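You operate a simulated robot arm through the tools that you are given. There is no shell and no other tool.

You are at the controls of a simulated two-armed robot. One attempt, no reset.

JOB
Give the black-collar vial 2 doses of dye and one of water.
Fine: load it in the blue cup of the turntable and step it under the drip tube; BLUE key, WATER key. Set down upright: what you pick out.

It is judged by the outcome, as a careful person would: the job done as asked, and still so three seconds after it is handed in. It fails if anything else is knocked over, pushed out of place, dropped, spilled or broken.

ROBOT AND FRAMES
Two 7-joint arms with fingered hands on one trunk that stands fixed in place. Base frame: the origin is at the foot of the trunk, x ahead of it, y to its left, z up; the work surface is at about z = 850. Units: mm, rad, N and s.
The left shoulder is at [31, 120, 1138], the right one opposite. With the tool pointing down near the work surface each hand reaches from about 220 to 680 mm from the base axis, measured 20 degrees to its own side. Payload 4 kg a hand.
The TCP of each hand is the grasp point between the finger pads, 19 mm short of the fingertips. In the tool frame z runs along the fingers and y along their closing line. The gripper opens to 120 mm; its body begins 53 mm behind the TCP. The gripper is a hand of 3 fingers: y runs from the thumb to the fingers, the wrist lies at [0, 0, -219] in the tool frame.
Orientation is that of the tool frame in the base frame, as a unit quaternion [x, y, z, w]. With the fingers straight down and closing along the base's y, the tool's x points along the base's -x, its y along +y and its z along -z.

CONTROLS
- The arms move only by the tool jog_arm. It takes "left_deltas", "right_deltas" or both (then of equal length, played together; a hand with none holds still); each is a list of rows, each a list of 2 entries, a list of its own where there are three numbers: the shift along the tool's x, y, z in cm, then the turn, a rotation vector about the tool's x, y, z in rad. In form: [[[dx, dy, dz], [ax, ay, az]], ...]. A call has 1 to 20 rows; each row shifts and turns the commanded pose from where the row before left it, along the tool's axes as they then stand. Rows are played at 5 a second. More than 50 mm and 0.15 rad between two rows, and nothing of the call is played. A pose out of reach is approached as far as the arm can. The call stops where the force on the tool passes 40 N (or 10 N more than at its start, if that is more) or the arm is blocked; 0.2 s more then pass. In this call time passes only in rows, and 0.2 s behind the last. The reply holds the time, the measured pose of the TCP, the force on the tool along the base axes, the opening and the grip force, in the units named above and with some noise, with the torque about the TCP (base axes, N m) and any sound that the robot's microphone picked up, and new pictures: "views" is both (left out), scene, wrist or none (wrist: the cameras of the hands that moved).
- Cameras (640 x 400 px; columns grow to the right, rows downward): "scene" is now at [53.7, -1.9, 1694]; the picture's right is [-0.07, -1.00, 0.00], its down [-0.76, 0.06, -0.64] and it looks along [0.64, -0.05, -0.77] (base axes); focal length 369 px, centre (320, 200). "left" rides on the left gripper at [-66, -4, -79] in its tool frame; the picture's right is [0.05, -1.00, 0.00], its down [0.76, 0.04, -0.64] and it looks along [0.64, 0.04, 0.77] (tool axes); focal length 251 px, centre (320, 200). "right" rides on the right gripper at [66, -4, -79] in its tool frame; the picture's right is [0.05, 1.00, 0.00], its down [-0.76, 0.04, -0.64] and it looks along [-0.64, 0.03, 0.77] (tool axes); focal length 251 px, centre (320, 200). There is no depth. A picture from a camera that has moved, and an enlarged one, comes with that camera's place and axes in the base frame and with its lens. The place of the scene camera against the robot may be out by one fixed shift of up to 12 mm in any direction.
- move_column(by): moves the trunk up (or, below 0, down) by that many mm; the arms and the scene camera ride with it, the base frame stays. It gives what a move gives, with no picture.
- curl_fingers(finger1, finger2, thumb_bend, hand): sets how far each is bent, from 0 (flat) to 1 (curled in); at 0.3 the hand is open as for a grip, at 0.7 the pads meet at the TCP. One left out holds its place. A second passes; each finger stops where it meets its share of the squeeze, and holds until it gets a number again. It is the only way to open and close the hand. It gives what a move gives, with no picture; readings hold the bend of each and the force on the fingers (four entries, about 0 where the hand has none), thumb and palm.
- pan_tilt(pan, tilt): turns the head with the scene camera to pan (to the left, within 2.094 rad either way) and tilt (down, from -0.506 to 1.204), counted from straight ahead of the robot. It gives what a move gives, and a new picture of the scene camera.
- close_up(camera, box): a new picture of the part [left, top, right, bottom] of that camera's present view, enlarged. It takes no simulated time.
- close_job(): hands the job in; it is judged then, once.

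Places have to be worked out from the pictures, the camera data and where the tool is seen. Open the grippers and draw the arms clear of the work before you hand the job in, unless the task says otherwise.

The tools are called after "Request:" by a JSON object that holds its "name" and its "arguments". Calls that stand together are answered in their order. jog_arm: Moves the arms, as the interface text tells. Its arguments: {"type":"object","properties":{"left_deltas":{"type":"array","items":{"type":"array"}},"right_deltas":{"type":"array","items":{"type":"array"}},"views":{"type":"string","enum":["both","scene","wrist","none"]}},"required":[]} The other tools are called the same way: move_column (by) moves the trunk up or down; curl_fingers (finger1, finger2, thumb_bend, hand) moves the fingers one by one; pan_tilt (pan, tilt) turns the head that bears the scene camera; close_up (camera, box) takes an enlarged picture of a part of a camera's view; close_job () hands the job in.

At the start:

```text
time_s: 0.0
left_tool_pos: [567.3, 244.6, 1200.7]
left_tcp_rot: [0.0, 1.0, 0.0, 0.0]
left_force: [-0.6, 0.0, -0.2]
left_moment: [0.01, 0.0, 0.02]
left_grip_width: 119.9
left_gripper_force: 0.1
left_shape: jaw
left_bend: [0.3, 0.3, 0.3]
left_finger forces: [0.0, 0.0, 0.1, 0.1, 0.0, 0.0]
right_tool_pos: [469.4, -253.3, 1258.7]
right_tcp_rot: [-0.001, 1.0, 0.0, 0.0]
right_force: [0.8, -0.3, 1.4]
right_moment: [-0.01, 0.03, 0.01]
right_grip_width: 119.9
right_gripper_force: 0.1
right_shape: jaw
right_bend: [0.3, 0.3, 0.3]
right_finger forces: [0.0, 0.1, 0.0, 0.0, 0.0, 0.0]
trunk travel left (down, up): [-350.0, 190.0]
head pan, tilt (commanded): [-0.072, 0.873]
```

scene: 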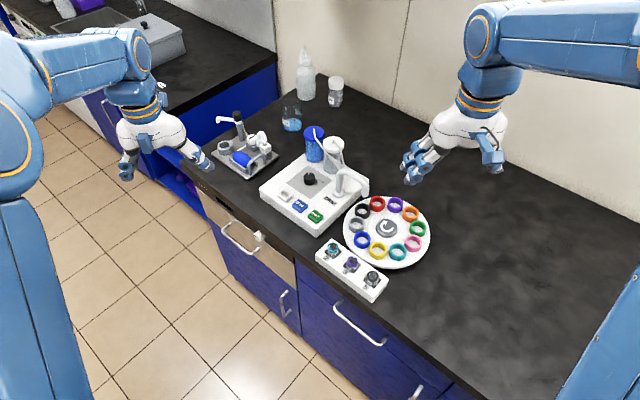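
right: 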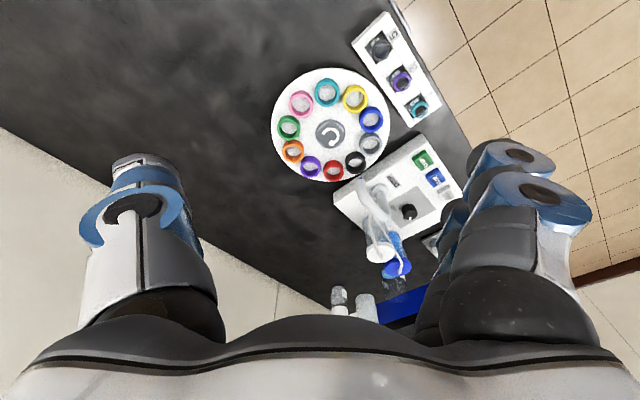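
left: 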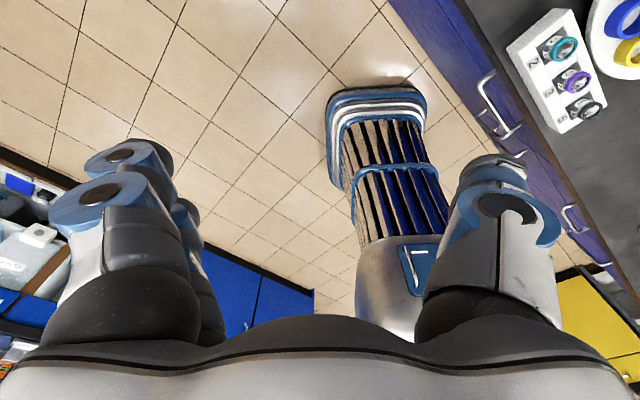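

The scene shows a dispenser with keys, a turntable with coloured cups, and a rack with three vials (teal, purple, black collars). I take enlarged views to read details before moving.

Request:
{"name": "close_up", "arguments": {"camera": "scene", "box": [240, 120, 440, 245]}}

Request:
{"name": "close_up", "arguments": {"camera": "scene", "box": [300, 180, 440, 310]}}

Request:
{"name": "close_up", "arguments": {"camera": "right", "box": [260, 0, 480, 300]}}

```text
3.20 times, centred on (340, 182) of scene
camera zoom: at [53.7, -1.9, 1694.0], right [-0.07, -1.0, 0.0], down [-0.76, 0.06, -0.64], along [0.64, -0.05, -0.77], focal length 1181 px, centre (256, 256)
```

zoom: 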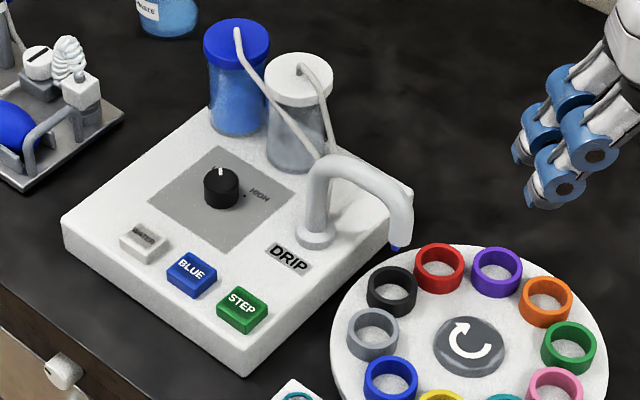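

```text
3.08 times, centred on (370, 245) of scene
camera zoom: at [53.7, -1.9, 1694.0], right [-0.07, -1.0, 0.0], down [-0.76, 0.06, -0.64], along [0.64, -0.05, -0.77], focal length 1136 px, centre (166, 62)
```

zoom: 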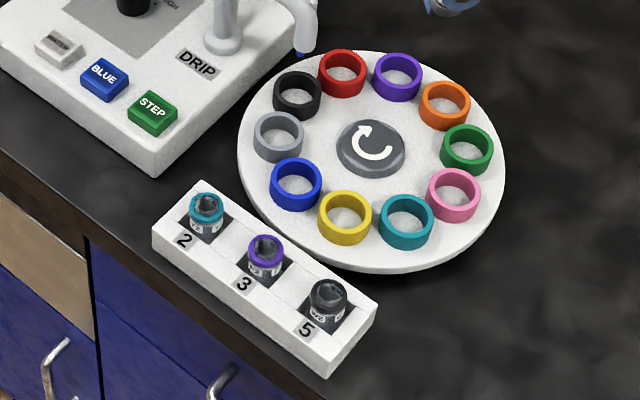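

```text
1.33 times, centred on (370, 150) of right
camera zoom: at [403.9, -257.6, 1338.2], right [-0.05, 1.0, 0.0], down [0.76, 0.04, 0.64], along [0.64, 0.03, -0.77], focal length 335 px, centre (253, 267)
```

zoom: 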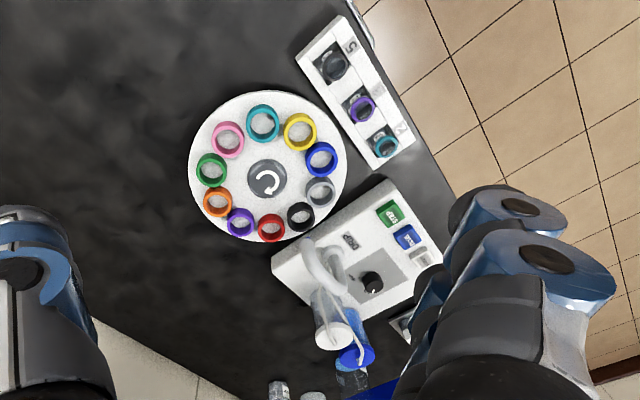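

Ten cups are visible, and there's a knob with a "HIGH" label on the dispenser. I zoom in further to read the knob, the arrow direction, the vial labels and the keys.

Request:
{"name": "close_up", "arguments": {"camera": "scene", "box": [290, 160, 350, 198]}}

Request:
{"name": "close_up", "arguments": {"camera": "scene", "box": [270, 180, 340, 235]}}

Request:
{"name": "close_up", "arguments": {"camera": "scene", "box": [315, 235, 395, 305]}}

Request:
{"name": "close_up", "arguments": {"camera": "scene", "box": [340, 185, 440, 270]}}

Request:
{"name": "close_up", "arguments": {"camera": "scene", "box": [190, 40, 360, 190]}}

```text
10.53 times, centred on (320, 179) of scene
camera zoom: at [53.7, -1.9, 1694.0], right [-0.07, -1.0, 0.0], down [-0.76, 0.06, -0.64], along [0.64, -0.05, -0.77], focal length 3886 px, centre (320, 421)
```

zoom: 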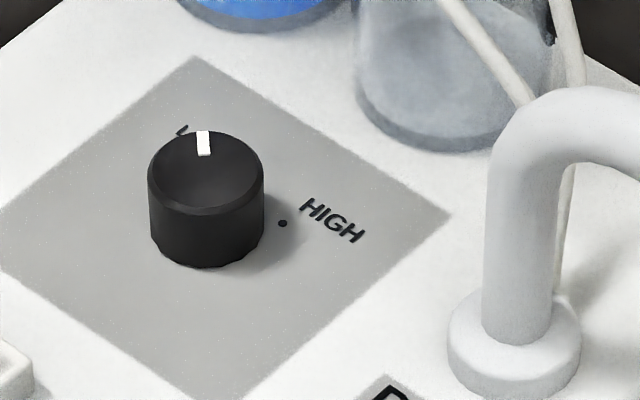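

```text
7.27 times, centred on (305, 208) of scene
camera zoom: at [53.7, -1.9, 1694.0], right [-0.07, -1.0, 0.0], down [-0.76, 0.06, -0.64], along [0.64, -0.05, -0.77], focal length 2685 px, centre (429, 146)
```

zoom: 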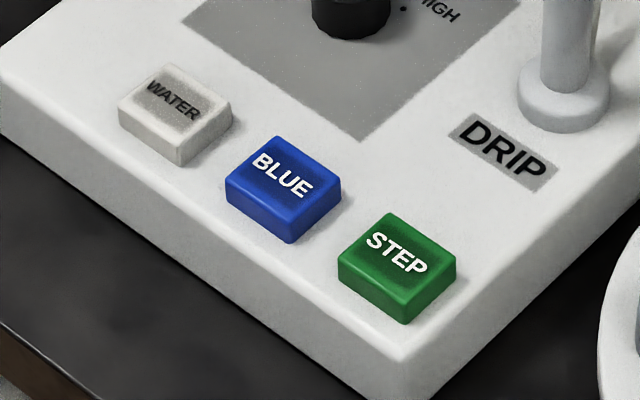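

```text
5.71 times, centred on (355, 270) of scene
camera zoom: at [53.7, -1.9, 1694.0], right [-0.07, -1.0, 0.0], down [-0.76, 0.06, -0.64], along [0.64, -0.05, -0.77], focal length 2110 px, centre (120, -200)
```

zoom: 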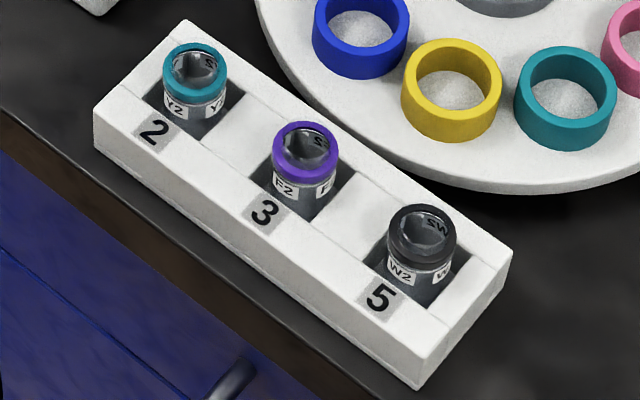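

```text
4.71 times, centred on (390, 228) of scene
camera zoom: at [53.7, -1.9, 1694.0], right [-0.07, -1.0, 0.0], down [-0.76, 0.06, -0.64], along [0.64, -0.05, -0.77], focal length 1737 px, centre (-9, 71)
```

zoom: 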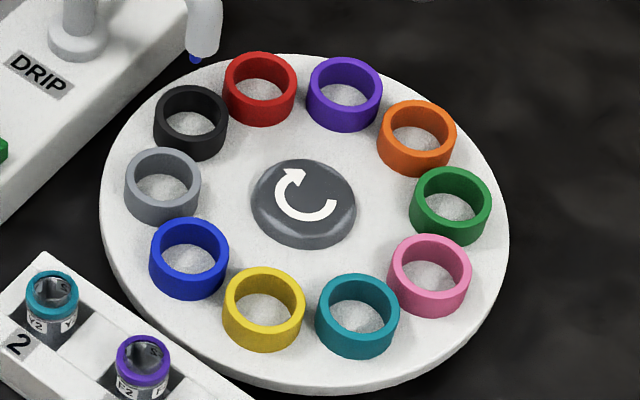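

```text
2.67 times, centred on (275, 115) of scene
camera zoom: at [53.7, -1.9, 1694.0], right [-0.07, -1.0, 0.0], down [-0.76, 0.06, -0.64], along [0.64, -0.05, -0.77], focal length 984 px, centre (440, 427)
```

zoom: 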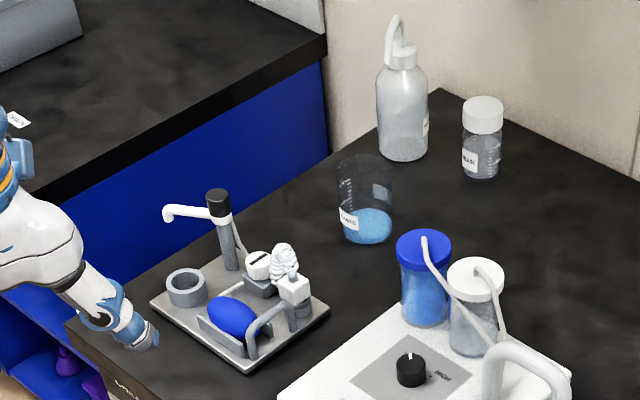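

The arrow shows clockwise stepping (blue → grey → black → red seen from above), and the black-collar vial stands in slot 5 of the rack. I check the knob and the drip tube from the right wrist camera.

Request:
{"name": "close_up", "arguments": {"camera": "right", "box": [330, 130, 460, 260]}}

Request:
{"name": "close_up", "arguments": {"camera": "right", "box": [380, 180, 440, 230]}}

Request:
{"name": "close_up", "arguments": {"camera": "right", "box": [260, 0, 440, 190]}}

```text
3.08 times, centred on (395, 195) of right
camera zoom: at [403.9, -257.6, 1338.2], right [-0.05, 1.0, 0.0], down [0.76, 0.04, 0.64], along [0.64, 0.03, -0.77], focal length 774 px, centre (89, 215)
```

zoom: 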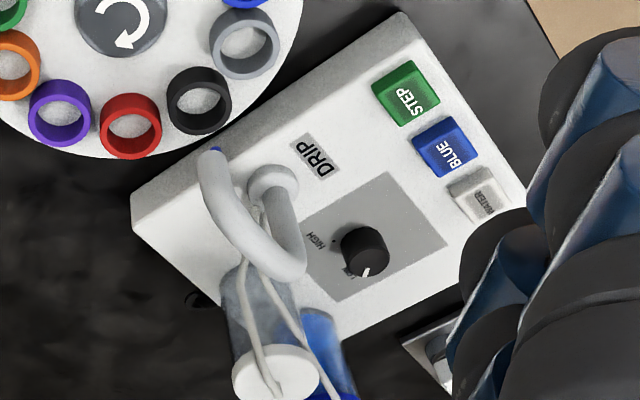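

```text
8.00 times, centred on (410, 205) of right
camera zoom: at [403.9, -257.6, 1338.2], right [-0.05, 1.0, 0.0], down [0.76, 0.04, 0.64], along [0.64, 0.03, -0.77], focal length 2012 px, centre (-400, 160)
```

zoom: 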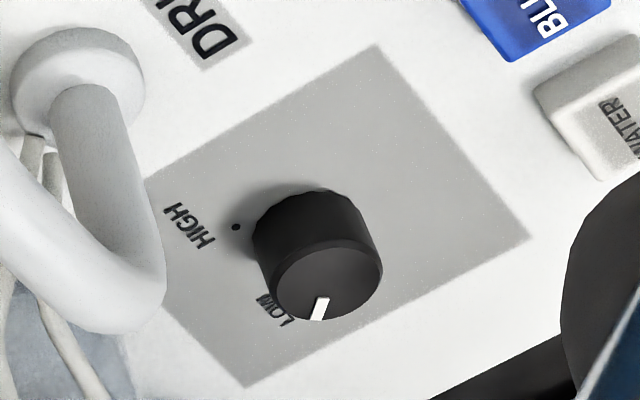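

```text
2.11 times, centred on (350, 95) of right
camera zoom: at [403.9, -257.6, 1338.2], right [-0.05, 1.0, 0.0], down [0.76, 0.04, 0.64], along [0.64, 0.03, -0.77], focal length 529 px, centre (257, 421)
```

zoom: 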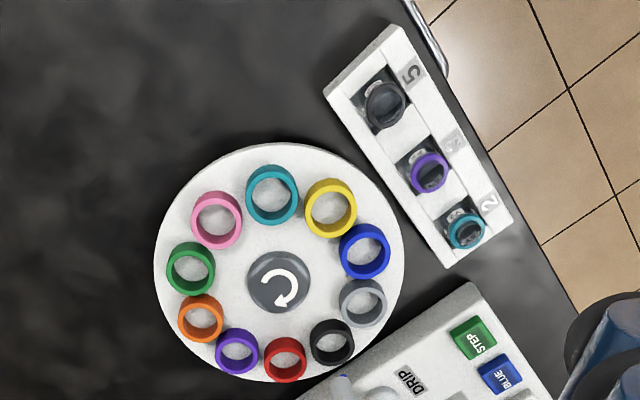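

The knob sits on LOW; I leave it alone. Rough triangulation: black vial ≈ (469,-163), collar near z≈900; turntable hub ≈ (612,-228); blue cup ≈ (576,-158); drip tip ≈ (672,-168,950), so blue needs two steps. I now bring the right hand lower and turn it −45° for a closer look.

Request:
{"name": "jog_arm", "arguments": {"right_deltas": [[[0.7, 1.5, 4], [0, 0, 0]], [[0.7, 1.5, 4], [0, 0, 0]], [[0.7, 1.5, 4], [0, 0, 0]], [[0.8, 1.8, 3.9], [0, 0, 0]], [[0, 0, 0], [0, 0, -0.131]], [[0, 0, 0], [0, 0, -0.131]], [[0, 0, 0], [0, 0, -0.131]], [[0, 0, 0], [0, 0, -0.131]], [[0, 0, 0], [0, 0, -0.131]], [[0, 0, 0], [0, 0, -0.131]]], "views": "both"}}

```text
time_s: 2.2
left_tool_pos: [569.0, 244.6, 1200.0]
left_tcp_rot: [0.0, 1.0, 0.0, 0.0]
left_force: [-1.1, 0.0, 0.1]
left_moment: [0.01, -0.01, 0.0]
left_grip_width: 120.1
left_gripper_force: 0.1
left_shape: jaw
left_bend: [0.3, 0.3, 0.3]
left_finger forces: [0.1, 0.1, 0.0, 0.0, 0.0, 0.1]
right_tool_pos: [442.0, -190.4, 1099.7]
right_tcp_rot: [-0.385, 0.923, 0.001, 0.0]
right_force: [-0.2, -0.4, -0.2]
right_moment: [-0.03, -0.01, 0.02]
right_grip_width: 119.9
right_gripper_force: 0.1
right_shape: jaw
right_bend: [0.3, 0.3, 0.3]
right_finger forces: [0.1, 0.0, 0.1, 0.0, 0.0, 0.1]
trunk travel left (down, up): [-350.0, 190.0]
head pan, tilt (commanded): [-0.072, 0.873]
camera scene: at [53.5, -2.2, 1694.0], right [-0.07, -1.0, 0.0], down [-0.76, 0.06, -0.64], along [0.64, -0.05, -0.77], focal length 369 px, centre (320, 200)
camera right: at [397.7, -241.1, 1179.3], right [-0.75, 0.67, 0.0], down [0.51, 0.57, 0.64], along [0.43, 0.48, -0.77], focal length 251 px, centre (320, 200)
```

scene: 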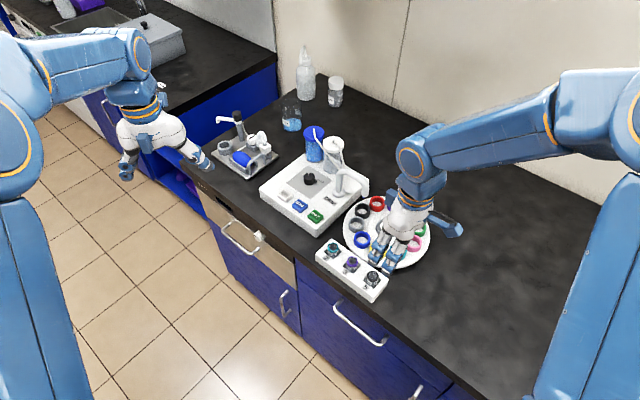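
right: 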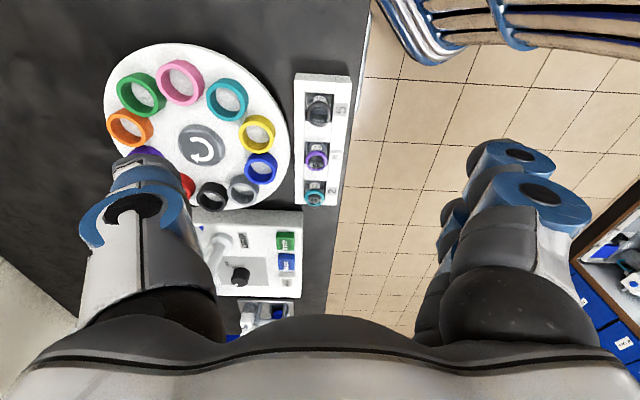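

The view is now aligned with the rack and counter. I take enlarged wrist pictures to measure the rack, vial and blue cup.

Request:
{"name": "close_up", "arguments": {"camera": "right", "box": [280, 60, 380, 220]}}

Request:
{"name": "close_up", "arguments": {"camera": "right", "box": [170, 80, 350, 220]}}

Request:
{"name": "close_up", "arguments": {"camera": "right", "box": [190, 190, 310, 310]}}

```text
2.50 times, centred on (330, 140) of right
camera zoom: at [397.7, -241.1, 1179.3], right [-0.75, 0.67, 0.0], down [0.51, 0.57, 0.64], along [0.43, 0.48, -0.77], focal length 629 px, centre (295, 350)
```

zoom: 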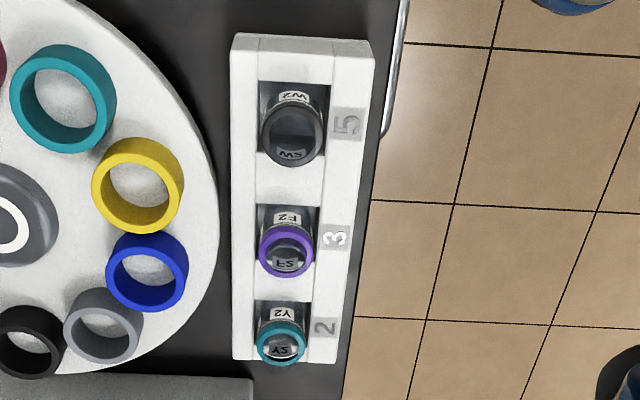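

```text
2.86 times, centred on (260, 150) of right
camera zoom: at [397.7, -241.1, 1179.3], right [-0.75, 0.67, 0.0], down [0.51, 0.57, 0.64], along [0.43, 0.48, -0.77], focal length 718 px, centre (491, 343)
```

zoom: 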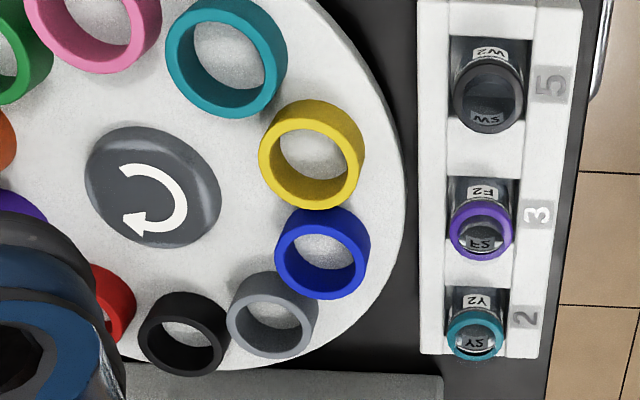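

```text
3.33 times, centred on (250, 250) of right
camera zoom: at [397.7, -241.1, 1179.3], right [-0.75, 0.67, 0.0], down [0.51, 0.57, 0.64], along [0.43, 0.48, -0.77], focal length 838 px, centre (553, 33)
```

zoom: 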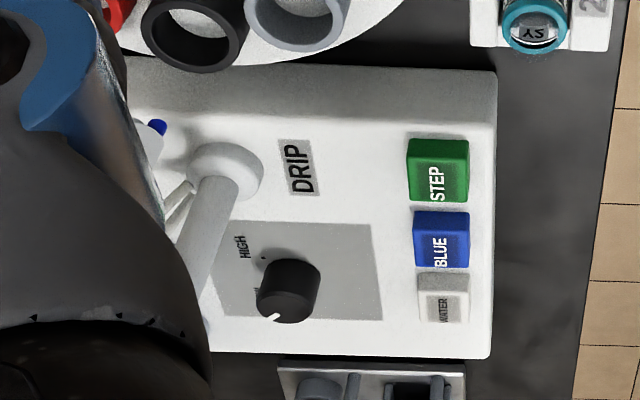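

I zoom the scene camera hard onto slot 5 and onto the rack corner to get heights.

Request:
{"name": "close_up", "arguments": {"camera": "scene", "box": [355, 262, 395, 305]}}

Request:
{"name": "close_up", "arguments": {"camera": "right", "box": [290, 65, 355, 135]}}

Request:
{"name": "close_up", "arguments": {"camera": "scene", "box": [340, 185, 385, 255]}}

Request:
{"name": "close_up", "arguments": {"camera": "right", "box": [225, 140, 295, 215]}}

```text
9.30 times, centred on (375, 284) of scene
camera zoom: at [53.5, -2.2, 1694.0], right [-0.07, -1.0, 0.0], down [-0.76, 0.06, -0.64], along [0.64, -0.05, -0.77], focal length 3434 px, centre (-192, -577)
```

zoom: 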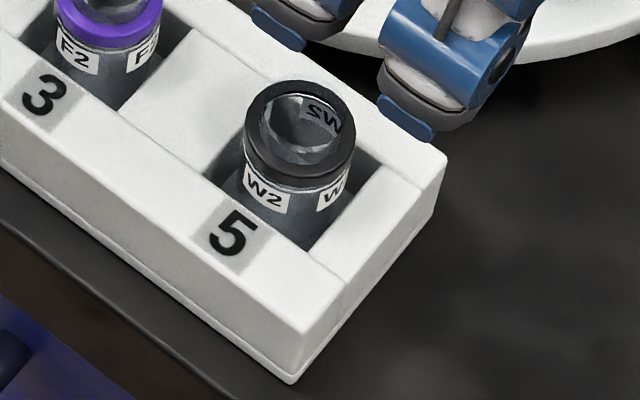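

```text
5.71 times, centred on (322, 100) of right
camera zoom: at [397.7, -241.1, 1179.3], right [-0.75, 0.67, 0.0], down [0.51, 0.57, 0.64], along [0.43, 0.48, -0.77], focal length 1437 px, centre (306, 771)
```

zoom: 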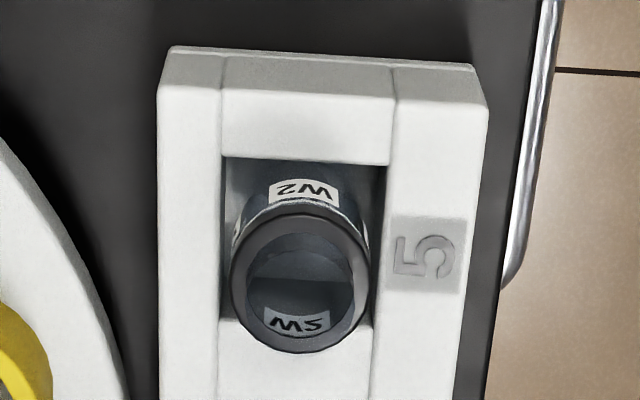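

```text
5.71 times, centred on (362, 220) of scene
camera zoom: at [53.5, -2.2, 1694.0], right [-0.07, -1.0, 0.0], down [-0.76, 0.06, -0.64], along [0.64, -0.05, -0.77], focal length 2110 px, centre (77, 86)
```

zoom: 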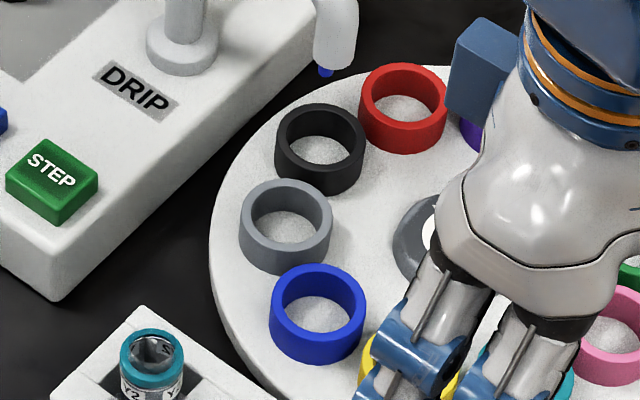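

```text
5.33 times, centred on (260, 178) of right
camera zoom: at [397.7, -241.1, 1179.3], right [-0.75, 0.67, 0.0], down [0.51, 0.57, 0.64], along [0.43, 0.48, -0.77], focal length 1341 px, centre (640, 320)
```

zoom: 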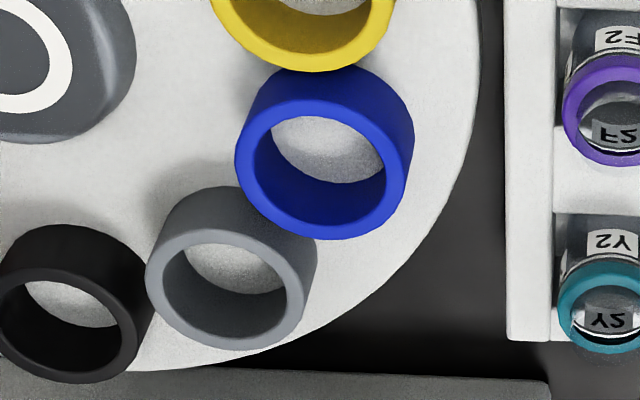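

Rack top ≈ 880, collar top ≈ 900 at (471,-161), blue cup rim ≈ 893. I pre-shape the right hand to a narrower opening and see how the fingers look.

Request:
{"name": "curl_fingers", "arguments": {"hand": "right", "finger1": 0.5, "finger2": 0.5, "thumb_bend": 0.5}}

Request:
{"name": "close_up", "arguments": {"camera": "right", "box": [0, 0, 640, 400]}}

Request:
{"name": "close_up", "arguments": {"camera": "scene", "box": [340, 170, 480, 300]}}

```text
time_s: 3.2
left_tool_pos: [567.9, 245.1, 1199.9]
left_tcp_rot: [0.0, 1.0, 0.0, 0.0]
left_force: [0.2, 1.1, -0.5]
left_moment: [-0.04, 0.01, 0.0]
left_grip_width: 119.7
left_gripper_force: 0.1
left_shape: jaw
left_bend: [0.3, 0.3, 0.3]
left_finger forces: [0.0, 0.0, 0.0, 0.0, 0.1, 0.0]
right_tool_pos: [441.4, -190.0, 1101.2]
right_tcp_rot: [-0.383, 0.924, 0.0, 0.0]
right_force: [-0.5, -0.5, 0.0]
right_moment: [-0.02, 0.01, -0.03]
right_grip_width: 68.9
right_gripper_force: 0.0
right_shape: fingers
right_bend: [0.5, 0.5, 0.5]
right_finger forces: [0.0, 0.1, 0.0, 0.0, 0.0, 0.1]
trunk travel left (down, up): [-350.0, 190.0]
head pan, tilt (commanded): [-0.072, 0.873]
```

```text
1.00 times, centred on (320, 200) of right (not enlarged: the box is as wide or as high as the picture)
camera zoom: at [397.7, -240.8, 1179.5], right [-0.74, 0.67, 0.0], down [0.51, 0.57, 0.64], along [0.43, 0.48, -0.77], focal length 251 px, centre (320, 200)
```

zoom: 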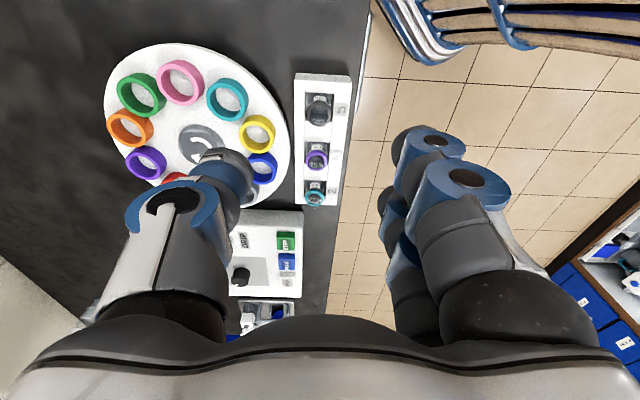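

```text
3.08 times, centred on (410, 235) of scene
camera zoom: at [53.7, -2.0, 1694.0], right [-0.07, -1.0, 0.0], down [-0.76, 0.06, -0.64], along [0.64, -0.05, -0.77], focal length 1136 px, centre (43, 92)
```

zoom: 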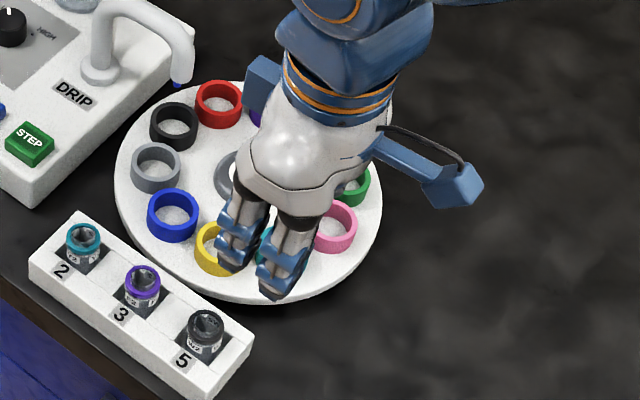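

Opening is ~69 mm at bend 0.5. I move over the black vial at z≈960, still well above its collar, and look again.

Request:
{"name": "jog_arm", "arguments": {"right_deltas": [[[-1.04, 0, 3.5], [0, 0, 0]], [[-1.04, 0, 3.5], [0, 0, 0]], [[-1.04, 0, 3.5], [0, 0, 0]], [[-1.02, 0, 3.6], [0, 0, 0]], [[0, 0, 0], [0, 0, 0]]], "views": "both"}}

Request:
{"name": "close_up", "arguments": {"camera": "right", "box": [220, 60, 420, 260]}}

Request:
{"name": "close_up", "arguments": {"camera": "scene", "box": [340, 210, 440, 310]}}

```text
time_s: 4.4
left_tool_pos: [568.7, 243.6, 1201.1]
left_tcp_rot: [0.0, 1.0, -0.001, 0.001]
left_force: [-0.3, -0.3, 0.6]
left_moment: [0.02, 0.01, 0.0]
left_grip_width: 120.1
left_gripper_force: 0.2
left_shape: jaw
left_bend: [0.3, 0.3, 0.3]
left_finger forces: [0.0, 0.0, 0.1, 0.1, 0.1, 0.0]
right_tool_pos: [470.6, -161.0, 959.6]
right_tcp_rot: [-0.383, 0.924, 0.0, 0.0]
right_force: [-0.7, 0.7, 0.1]
right_moment: [0.01, -0.01, -0.03]
right_grip_width: 68.6
right_gripper_force: 0.0
right_shape: fingers
right_bend: [0.5, 0.5, 0.5]
right_finger forces: [0.0, 0.0, 0.1, 0.0, 0.1, 0.0]
trunk travel left (down, up): [-350.0, 190.0]
head pan, tilt (commanded): [-0.072, 0.873]
camera scene: at [52.6, -2.0, 1694.0], right [-0.07, -1.0, 0.0], down [-0.76, 0.06, -0.64], along [0.64, -0.05, -0.77], focal length 369 px, centre (320, 200)
camera right: at [426.5, -211.2, 1039.1], right [-0.74, 0.67, 0.0], down [0.51, 0.57, 0.64], along [0.43, 0.48, -0.77], focal length 251 px, centre (320, 200)
```

scene: 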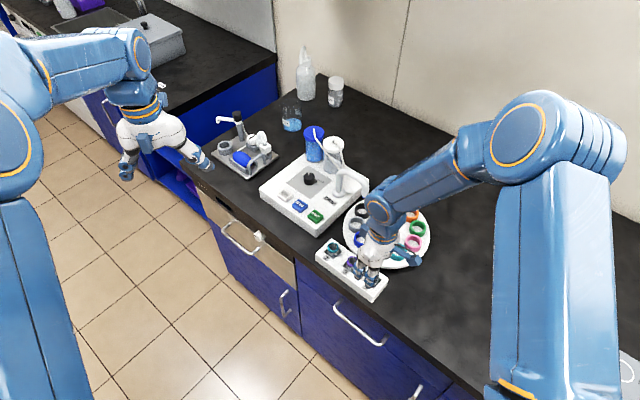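
right: 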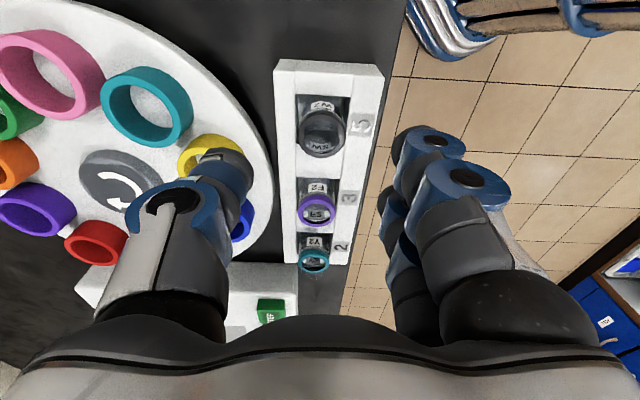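

```text
2.00 times, centred on (320, 160) of right
camera zoom: at [426.5, -211.2, 1039.1], right [-0.74, 0.67, 0.0], down [0.51, 0.57, 0.64], along [0.43, 0.48, -0.77], focal length 503 px, centre (320, 280)
```

zoom: 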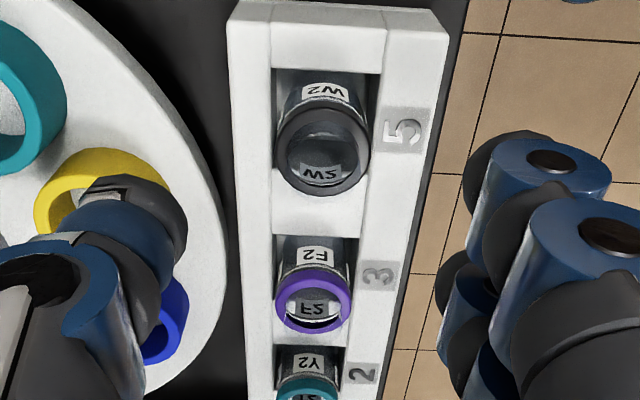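

```text
4.00 times, centred on (390, 260) of scene
camera zoom: at [52.6, -2.0, 1694.0], right [-0.07, -1.0, 0.0], down [-0.76, 0.06, -0.64], along [0.64, -0.05, -0.77], focal length 1477 px, centre (40, -40)
```

zoom: 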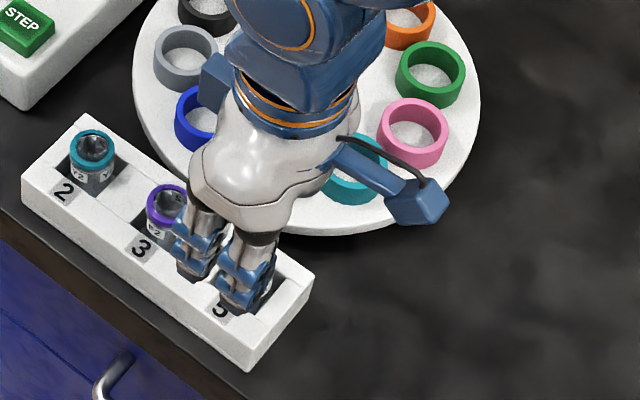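

Collar centre reads (471.0,-161.1) at z=900 with the TCP at (470.6,-161.0), so I'm centred. I descend straight down to about z=906 so the fingertips stay just above the rack top.

Request:
{"name": "jog_arm", "arguments": {"right_deltas": [[[0, 0, 1.8], [0, 0, 0]], [[0, 0, 1.8], [0, 0, 0]], [[0, 0, 1.0], [0, 0, 0]], [[0, 0, 0.7], [0, 0, 0]], [[0, 0, 0], [0, 0, 0]]], "views": "both"}}

Request:
{"name": "close_up", "arguments": {"camera": "right", "box": [220, 100, 420, 300]}}

Request:
{"name": "close_up", "arguments": {"camera": "scene", "box": [340, 240, 410, 310]}}

```text
time_s: 5.6
left_tool_pos: [567.1, 243.8, 1201.2]
left_tcp_rot: [0.0, 1.0, 0.0, 0.0]
left_force: [0.8, -0.7, -0.9]
left_moment: [0.01, -0.01, -0.01]
left_grip_width: 120.0
left_gripper_force: 0.1
left_shape: jaw
left_bend: [0.3, 0.3, 0.3]
left_finger forces: [0.0, 0.1, 0.0, 0.0, 0.1, 0.0]
right_tool_pos: [470.9, -161.1, 907.0]
right_tcp_rot: [-0.383, 0.924, 0.0, 0.001]
right_force: [-0.7, 0.7, 21.9]
right_moment: [0.57, 0.6, 0.02]
right_grip_width: 68.5
right_gripper_force: 9.9
right_shape: fingers
right_bend: [0.5, 0.5, 0.5]
right_finger forces: [10.1, 9.4, 0.1, 0.1, 0.1, 0.1]
trunk travel left (down, up): [-350.0, 190.0]
head pan, tilt (commanded): [-0.072, 0.873]
camera scene: at [52.0, -1.4, 1694.3], right [-0.07, -1.0, 0.0], down [-0.76, 0.05, -0.64], along [0.64, -0.05, -0.77], focal length 369 px, centre (320, 200)
camera right: at [426.6, -211.1, 986.0], right [-0.74, 0.67, 0.0], down [0.51, 0.57, 0.65], along [0.43, 0.48, -0.76], focal length 251 px, centre (320, 200)
```

scene: 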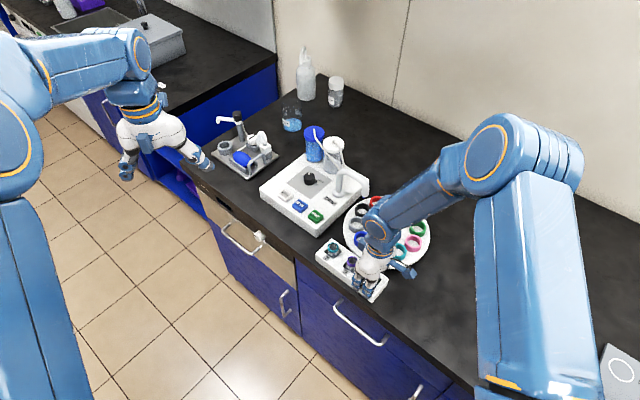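
right: 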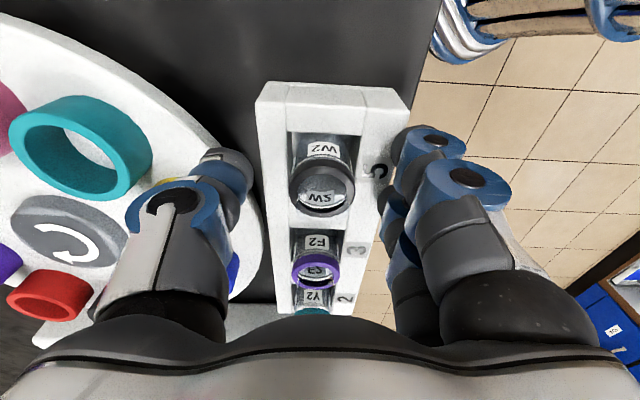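

```text
2.00 times, centred on (320, 200) of right
camera zoom: at [426.6, -211.1, 986.0], right [-0.74, 0.67, 0.0], down [0.51, 0.57, 0.65], along [0.43, 0.48, -0.76], focal length 503 px, centre (320, 200)
```

zoom: 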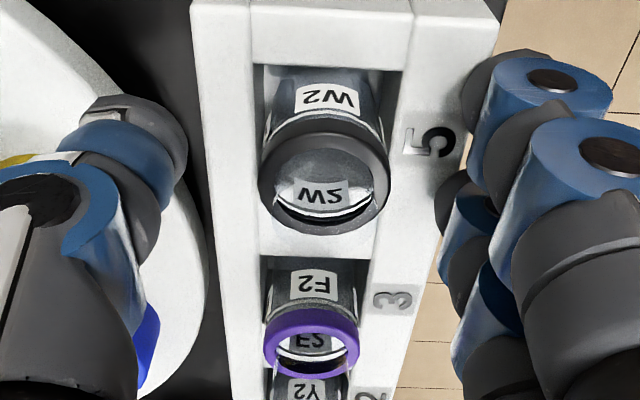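

```text
5.71 times, centred on (375, 275) of scene
camera zoom: at [52.0, -1.4, 1694.3], right [-0.07, -1.0, 0.0], down [-0.76, 0.05, -0.64], along [0.64, -0.05, -0.77], focal length 2110 px, centre (6, -229)
```

zoom: 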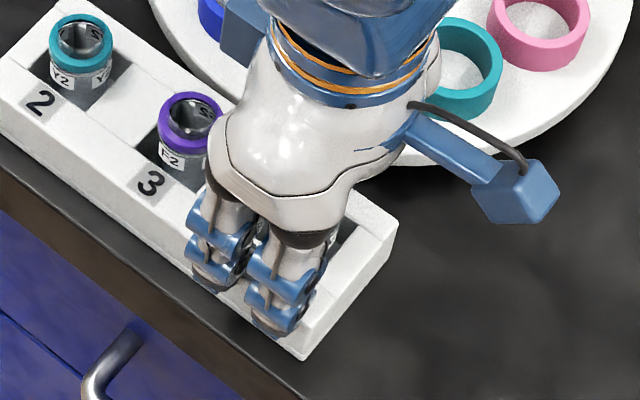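

The fingertips are touching the rack top lightly (about 22 N, fingers side only). I back up 5 mm right away and then narrow the hand a bit.

Request:
{"name": "jog_arm", "arguments": {"right_deltas": [[[0, 0, -0.5], [0, 0, 0]], [[0, 0, 0], [0, 0, 0]]], "views": "none"}}

Request:
{"name": "curl_fingers", "arguments": {"hand": "right", "finger1": 0.57, "finger2": 0.57, "thumb_bend": 0.57}}

Request:
{"name": "close_up", "arguments": {"camera": "right", "box": [220, 100, 420, 300]}}

Request:
{"name": "close_up", "arguments": {"camera": "scene", "box": [340, 240, 410, 310]}}

```text
time_s: 6.2
left_tool_pos: [568.9, 245.0, 1199.8]
left_tcp_rot: [0.0, 1.0, 0.0, 0.0]
left_force: [-0.3, -0.5, -0.6]
left_moment: [0.02, -0.02, 0.02]
left_grip_width: 119.7
left_gripper_force: 0.0
left_shape: jaw
left_bend: [0.3, 0.3, 0.3]
left_finger forces: [0.0, 0.1, 0.0, 0.1, 0.0, 0.1]
right_tool_pos: [470.2, -161.6, 910.4]
right_tcp_rot: [-0.383, 0.924, -0.001, -0.001]
right_force: [0.5, 0.3, 0.0]
right_moment: [-0.04, 0.01, 0.01]
right_grip_width: 69.0
right_gripper_force: 0.1
right_shape: fingers
right_bend: [0.5, 0.5, 0.5]
right_finger forces: [0.0, 0.0, 0.0, 0.1, 0.0, 0.1]
trunk travel left (down, up): [-350.0, 190.0]
head pan, tilt (commanded): [-0.072, 0.873]
```

```text
time_s: 7.2
left_tool_pos: [568.5, 243.8, 1199.5]
left_tcp_rot: [0.0, 1.0, 0.001, 0.0]
left_force: [-0.4, -0.7, 0.8]
left_moment: [-0.01, 0.0, 0.0]
left_grip_width: 119.8
left_gripper_force: 0.0
left_shape: jaw
left_bend: [0.3, 0.3, 0.3]
left_finger forces: [0.0, 0.0, 0.0, 0.1, 0.1, 0.1]
right_tool_pos: [471.0, -161.5, 910.2]
right_tcp_rot: [-0.382, 0.924, 0.001, 0.0]
right_force: [-0.5, -0.4, 0.4]
right_moment: [0.03, 0.02, 0.01]
right_grip_width: 50.8
right_gripper_force: 0.0
right_shape: fingers
right_bend: [0.56, 0.56, 0.56]
right_finger forces: [0.0, 0.0, 0.0, 0.0, 0.0, 0.1]
trunk travel left (down, up): [-350.0, 190.0]
head pan, tilt (commanded): [-0.072, 0.873]
```

```text
2.00 times, centred on (320, 200) of right
camera zoom: at [426.8, -211.5, 989.8], right [-0.74, 0.67, 0.0], down [0.51, 0.57, 0.64], along [0.43, 0.48, -0.77], focal length 503 px, centre (320, 200)
```

zoom: 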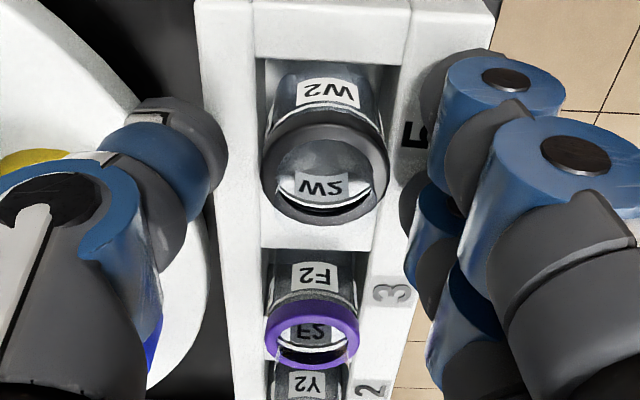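

```text
5.71 times, centred on (375, 275) of scene
camera zoom: at [53.7, -1.9, 1694.0], right [-0.07, -1.0, 0.0], down [-0.76, 0.06, -0.64], along [0.64, -0.05, -0.77], focal length 2110 px, centre (6, -229)
```

zoom: 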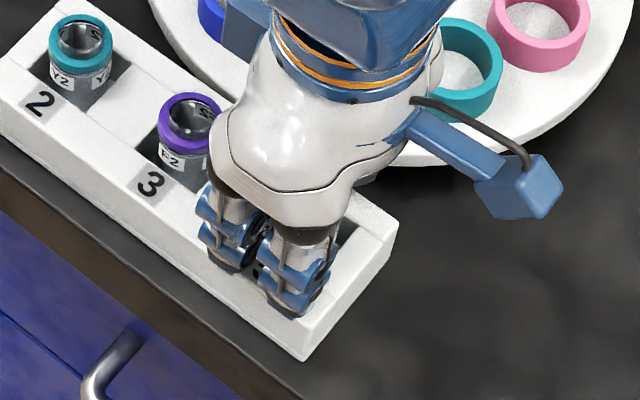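

No force now, opening 51 mm with the vial centred. I lower 4 mm again (tips are shorter when curled) and check the force.

Request:
{"name": "jog_arm", "arguments": {"right_deltas": [[[0, 0, 0.2], [0, 0, 0]], [[0, 0, 0.2], [0, 0, 0]], [[0, 0, 0], [0, 0, 0]]], "views": "none"}}

```text
time_s: 8.0
left_tool_pos: [566.5, 245.6, 1200.9]
left_tcp_rot: [0.0, 1.0, 0.0, 0.0]
left_force: [-0.2, 0.0, 0.7]
left_moment: [-0.01, 0.02, 0.0]
left_grip_width: 119.7
left_gripper_force: 0.1
left_shape: jaw
left_bend: [0.3, 0.3, 0.3]
left_finger forces: [0.0, 0.1, 0.0, 0.0, 0.1, 0.0]
right_tool_pos: [470.6, -159.9, 906.8]
right_tcp_rot: [-0.383, 0.924, -0.001, 0.002]
right_force: [-0.3, -0.1, 17.2]
right_moment: [0.33, 0.37, -0.01]
right_grip_width: 49.7
right_gripper_force: 8.7
right_shape: fingers
right_bend: [0.56, 0.56, 0.56]
right_finger forces: [8.9, 8.2, 0.0, 0.1, 0.5, 0.1]
trunk travel left (down, up): [-350.0, 190.0]
head pan, tilt (commanded): [-0.072, 0.873]
```

Still light contact at 907, so the rail top is ≈ 888. I raise 2 mm so nothing drags on the rack, then close on the collar.

Request:
{"name": "jog_arm", "arguments": {"right_deltas": [[[0, 0, -0.2], [0, 0, 0]], [[0, 0, 0], [0, 0, 0]]], "views": "none"}}

Request:
{"name": "curl_fingers", "arguments": {"hand": "right", "finger1": 0.62, "finger2": 0.62, "thumb_bend": 0.62}}

Request:
{"name": "close_up", "arguments": {"camera": "right", "box": [220, 100, 420, 300]}}

Request:
{"name": "close_up", "arguments": {"camera": "scene", "box": [340, 240, 410, 310]}}

```text
time_s: 8.6
left_tool_pos: [569.0, 243.8, 1199.6]
left_tcp_rot: [0.0, 1.0, 0.001, 0.0]
left_force: [-0.1, 0.2, -0.1]
left_moment: [0.0, -0.01, 0.0]
left_grip_width: 120.1
left_gripper_force: 0.1
left_shape: jaw
left_bend: [0.3, 0.3, 0.3]
left_finger forces: [0.1, 0.0, 0.1, 0.0, 0.0, 0.0]
right_tool_pos: [469.8, -160.7, 908.2]
right_tcp_rot: [-0.383, 0.924, 0.0, 0.001]
right_force: [1.1, 0.0, 6.7]
right_moment: [0.15, 0.08, -0.02]
right_grip_width: 49.2
right_gripper_force: 3.2
right_shape: fingers
right_bend: [0.56, 0.56, 0.56]
right_finger forces: [3.2, 3.3, 0.0, 0.1, 0.1, 0.0]
trunk travel left (down, up): [-350.0, 190.0]
head pan, tilt (commanded): [-0.072, 0.873]
```

```text
time_s: 9.6
left_tool_pos: [568.0, 243.5, 1200.5]
left_tcp_rot: [-0.001, 1.0, -0.001, 0.0]
left_force: [0.5, -0.4, -0.3]
left_moment: [-0.01, -0.05, -0.01]
left_grip_width: 119.6
left_gripper_force: 0.1
left_shape: jaw
left_bend: [0.3, 0.3, 0.3]
left_finger forces: [0.1, 0.0, 0.0, 0.1, 0.0, 0.0]
right_tool_pos: [469.6, -161.4, 909.3]
right_tcp_rot: [-0.382, 0.924, 0.0, 0.0]
right_force: [-0.2, 0.8, 1.5]
right_moment: [0.11, 0.09, 0.06]
right_grip_width: 41.3
right_gripper_force: 5.6
right_shape: fingers
right_bend: [0.6, 0.6, 0.59]
right_finger forces: [3.2, 3.4, 0.0, 0.1, 4.4, 0.1]
trunk travel left (down, up): [-350.0, 190.0]
head pan, tilt (commanded): [-0.072, 0.873]
```

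```text
2.00 times, centred on (320, 200) of right
camera zoom: at [425.5, -211.2, 987.8], right [-0.74, 0.67, 0.0], down [0.51, 0.57, 0.64], along [0.43, 0.48, -0.77], focal length 503 px, centre (320, 200)
```

zoom: 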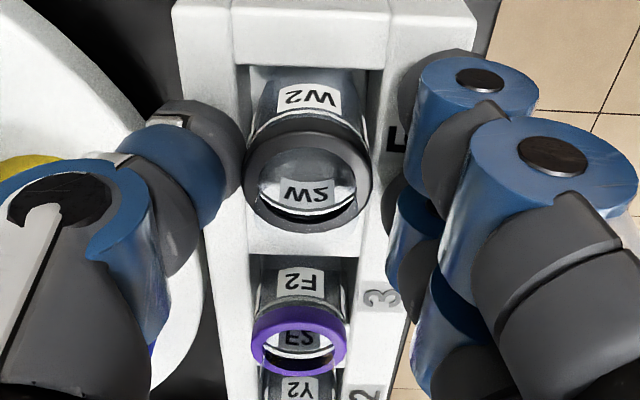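

```text
5.71 times, centred on (375, 275) of scene
camera zoom: at [53.5, -1.8, 1694.0], right [-0.07, -1.0, 0.0], down [-0.76, 0.06, -0.64], along [0.64, -0.05, -0.77], focal length 2110 px, centre (6, -229)
```

zoom: 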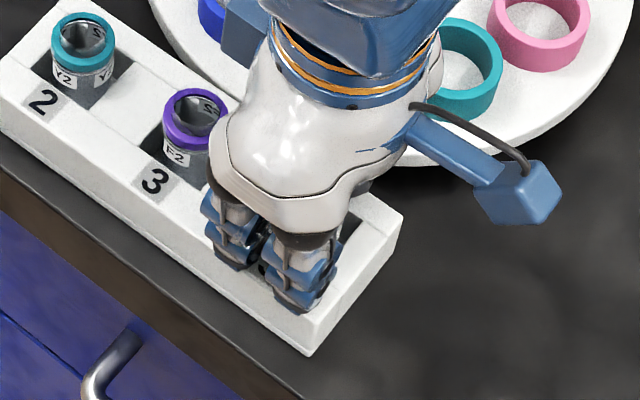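

The readings show finger drag: the rack seems to have slid a few mm toward the thumb as the tips curled while still resting on the rail. I open slightly back and lift a little, then measure the rack again.

Request:
{"name": "curl_fingers", "arguments": {"hand": "right", "finger1": 0.56, "finger2": 0.56, "thumb_bend": 0.56}}

Request:
{"name": "close_up", "arguments": {"camera": "right", "box": [220, 60, 420, 260]}}

Request:
{"name": "close_up", "arguments": {"camera": "scene", "box": [340, 240, 410, 310]}}

```text
time_s: 10.6
left_tool_pos: [567.8, 243.5, 1199.2]
left_tcp_rot: [0.0, 1.0, -0.001, 0.0]
left_force: [1.0, 0.5, 0.1]
left_moment: [0.01, -0.01, 0.01]
left_grip_width: 120.0
left_gripper_force: 0.0
left_shape: jaw
left_bend: [0.3, 0.3, 0.3]
left_finger forces: [0.0, 0.0, 0.1, 0.1, 0.0, 0.0]
right_tool_pos: [470.0, -161.5, 907.8]
right_tcp_rot: [-0.383, 0.924, 0.0, 0.0]
right_force: [1.5, -1.7, 5.3]
right_moment: [0.05, 0.07, 0.01]
right_grip_width: 47.4
right_gripper_force: 2.4
right_shape: fingers
right_bend: [0.57, 0.57, 0.56]
right_finger forces: [2.1, 2.2, 0.0, 0.1, 0.2, 0.0]
trunk travel left (down, up): [-350.0, 190.0]
head pan, tilt (commanded): [-0.072, 0.873]
```

```text
2.00 times, centred on (320, 160) of right
camera zoom: at [425.7, -211.3, 987.9], right [-0.74, 0.67, 0.0], down [0.51, 0.57, 0.64], along [0.43, 0.48, -0.77], focal length 503 px, centre (320, 280)
```

zoom: 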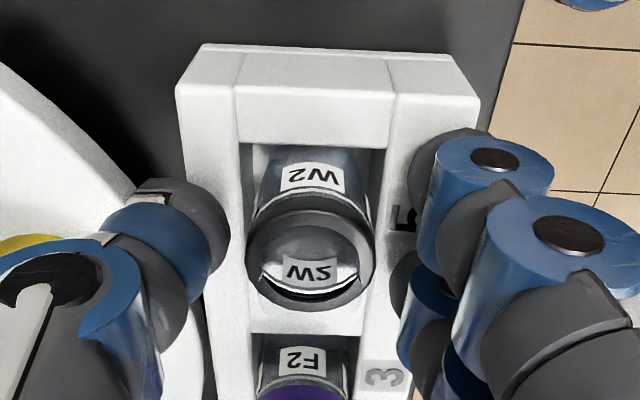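

```text
5.71 times, centred on (375, 275) of scene
camera zoom: at [53.5, -2.0, 1694.0], right [-0.07, -1.0, 0.0], down [-0.76, 0.06, -0.64], along [0.64, -0.05, -0.77], focal length 2110 px, centre (6, -229)
```

zoom: 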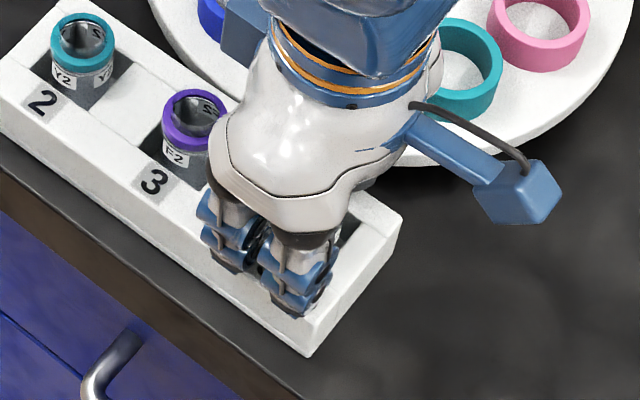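

The rack's near end has shifted only ~3 mm; the vial is now at ≈ (471.2,-163.3). I lift 2.5 mm clear of the rail, re-centre 2 mm along tool −y, and then close.

Request:
{"name": "jog_arm", "arguments": {"right_deltas": [[[0, 0, -0.25], [0, 0, 0]], [[0, -0.2, 0], [0, 0, 0]], [[0, 0, 0], [0, 0, 0]]], "views": "none"}}

Request:
{"name": "close_up", "arguments": {"camera": "right", "box": [220, 60, 420, 260]}}

```text
time_s: 11.4
left_tool_pos: [569.2, 243.5, 1200.6]
left_tcp_rot: [0.0, 1.0, -0.001, 0.0]
left_force: [-0.6, 0.4, -0.1]
left_moment: [0.01, 0.0, 0.05]
left_grip_width: 119.9
left_gripper_force: 0.1
left_shape: jaw
left_bend: [0.3, 0.3, 0.3]
left_finger forces: [0.0, 0.0, 0.0, 0.0, 0.1, 0.1]
right_tool_pos: [471.3, -163.8, 910.9]
right_tcp_rot: [-0.383, 0.924, 0.0, 0.0]
right_force: [0.0, -0.4, 1.2]
right_moment: [0.01, 0.03, -0.01]
right_grip_width: 49.5
right_gripper_force: 0.0
right_shape: fingers
right_bend: [0.56, 0.56, 0.56]
right_finger forces: [0.0, 0.0, 0.0, 0.0, 0.0, 0.1]
trunk travel left (down, up): [-350.0, 190.0]
head pan, tilt (commanded): [-0.072, 0.873]
```

```text
2.00 times, centred on (320, 160) of right
camera zoom: at [427.0, -213.0, 990.5], right [-0.74, 0.67, 0.0], down [0.51, 0.57, 0.64], along [0.43, 0.48, -0.77], focal length 503 px, centre (320, 280)
```

zoom: 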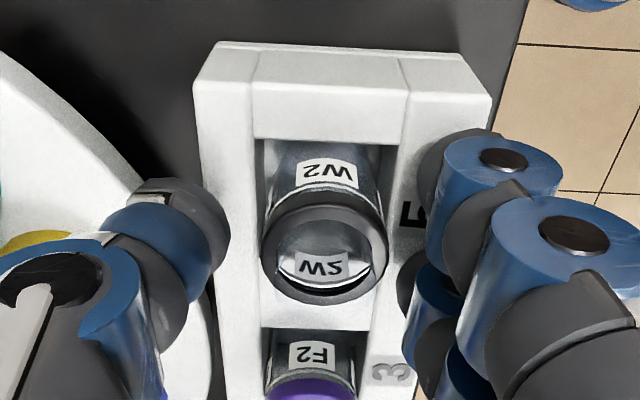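

No contact and the vial sits centred between thumb and fingers. I close in two stages.

Request:
{"name": "curl_fingers", "arguments": {"hand": "right", "finger1": 0.61, "finger2": 0.61, "thumb_bend": 0.61}}

Request:
{"name": "close_up", "arguments": {"camera": "right", "box": [220, 60, 420, 260]}}

```text
time_s: 12.4
left_tool_pos: [568.9, 245.9, 1199.5]
left_tcp_rot: [0.0, 1.0, 0.0, 0.0]
left_force: [0.5, 0.0, -0.4]
left_moment: [-0.01, -0.03, -0.01]
left_grip_width: 119.9
left_gripper_force: 0.1
left_shape: jaw
left_bend: [0.3, 0.3, 0.3]
left_finger forces: [0.1, 0.1, 0.0, 0.0, 0.0, 0.1]
right_tool_pos: [472.2, -162.2, 911.7]
right_tcp_rot: [-0.382, 0.924, 0.0, 0.0]
right_force: [0.2, 0.1, 1.1]
right_moment: [0.01, 0.03, 0.03]
right_grip_width: 35.6
right_gripper_force: 0.0
right_shape: fingers
right_bend: [0.61, 0.61, 0.61]
right_finger forces: [0.0, 0.0, 0.1, 0.0, 0.1, 0.0]
trunk travel left (down, up): [-350.0, 190.0]
head pan, tilt (commanded): [-0.072, 0.873]
```

```text
2.00 times, centred on (320, 160) of right
camera zoom: at [427.1, -213.0, 990.6], right [-0.74, 0.67, 0.0], down [0.51, 0.57, 0.64], along [0.43, 0.48, -0.77], focal length 503 px, centre (320, 280)
```

zoom: 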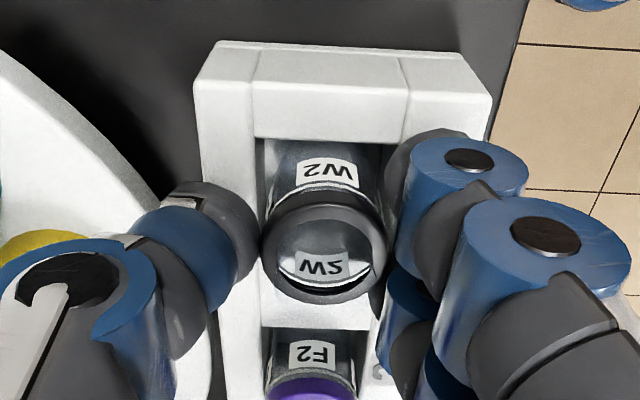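

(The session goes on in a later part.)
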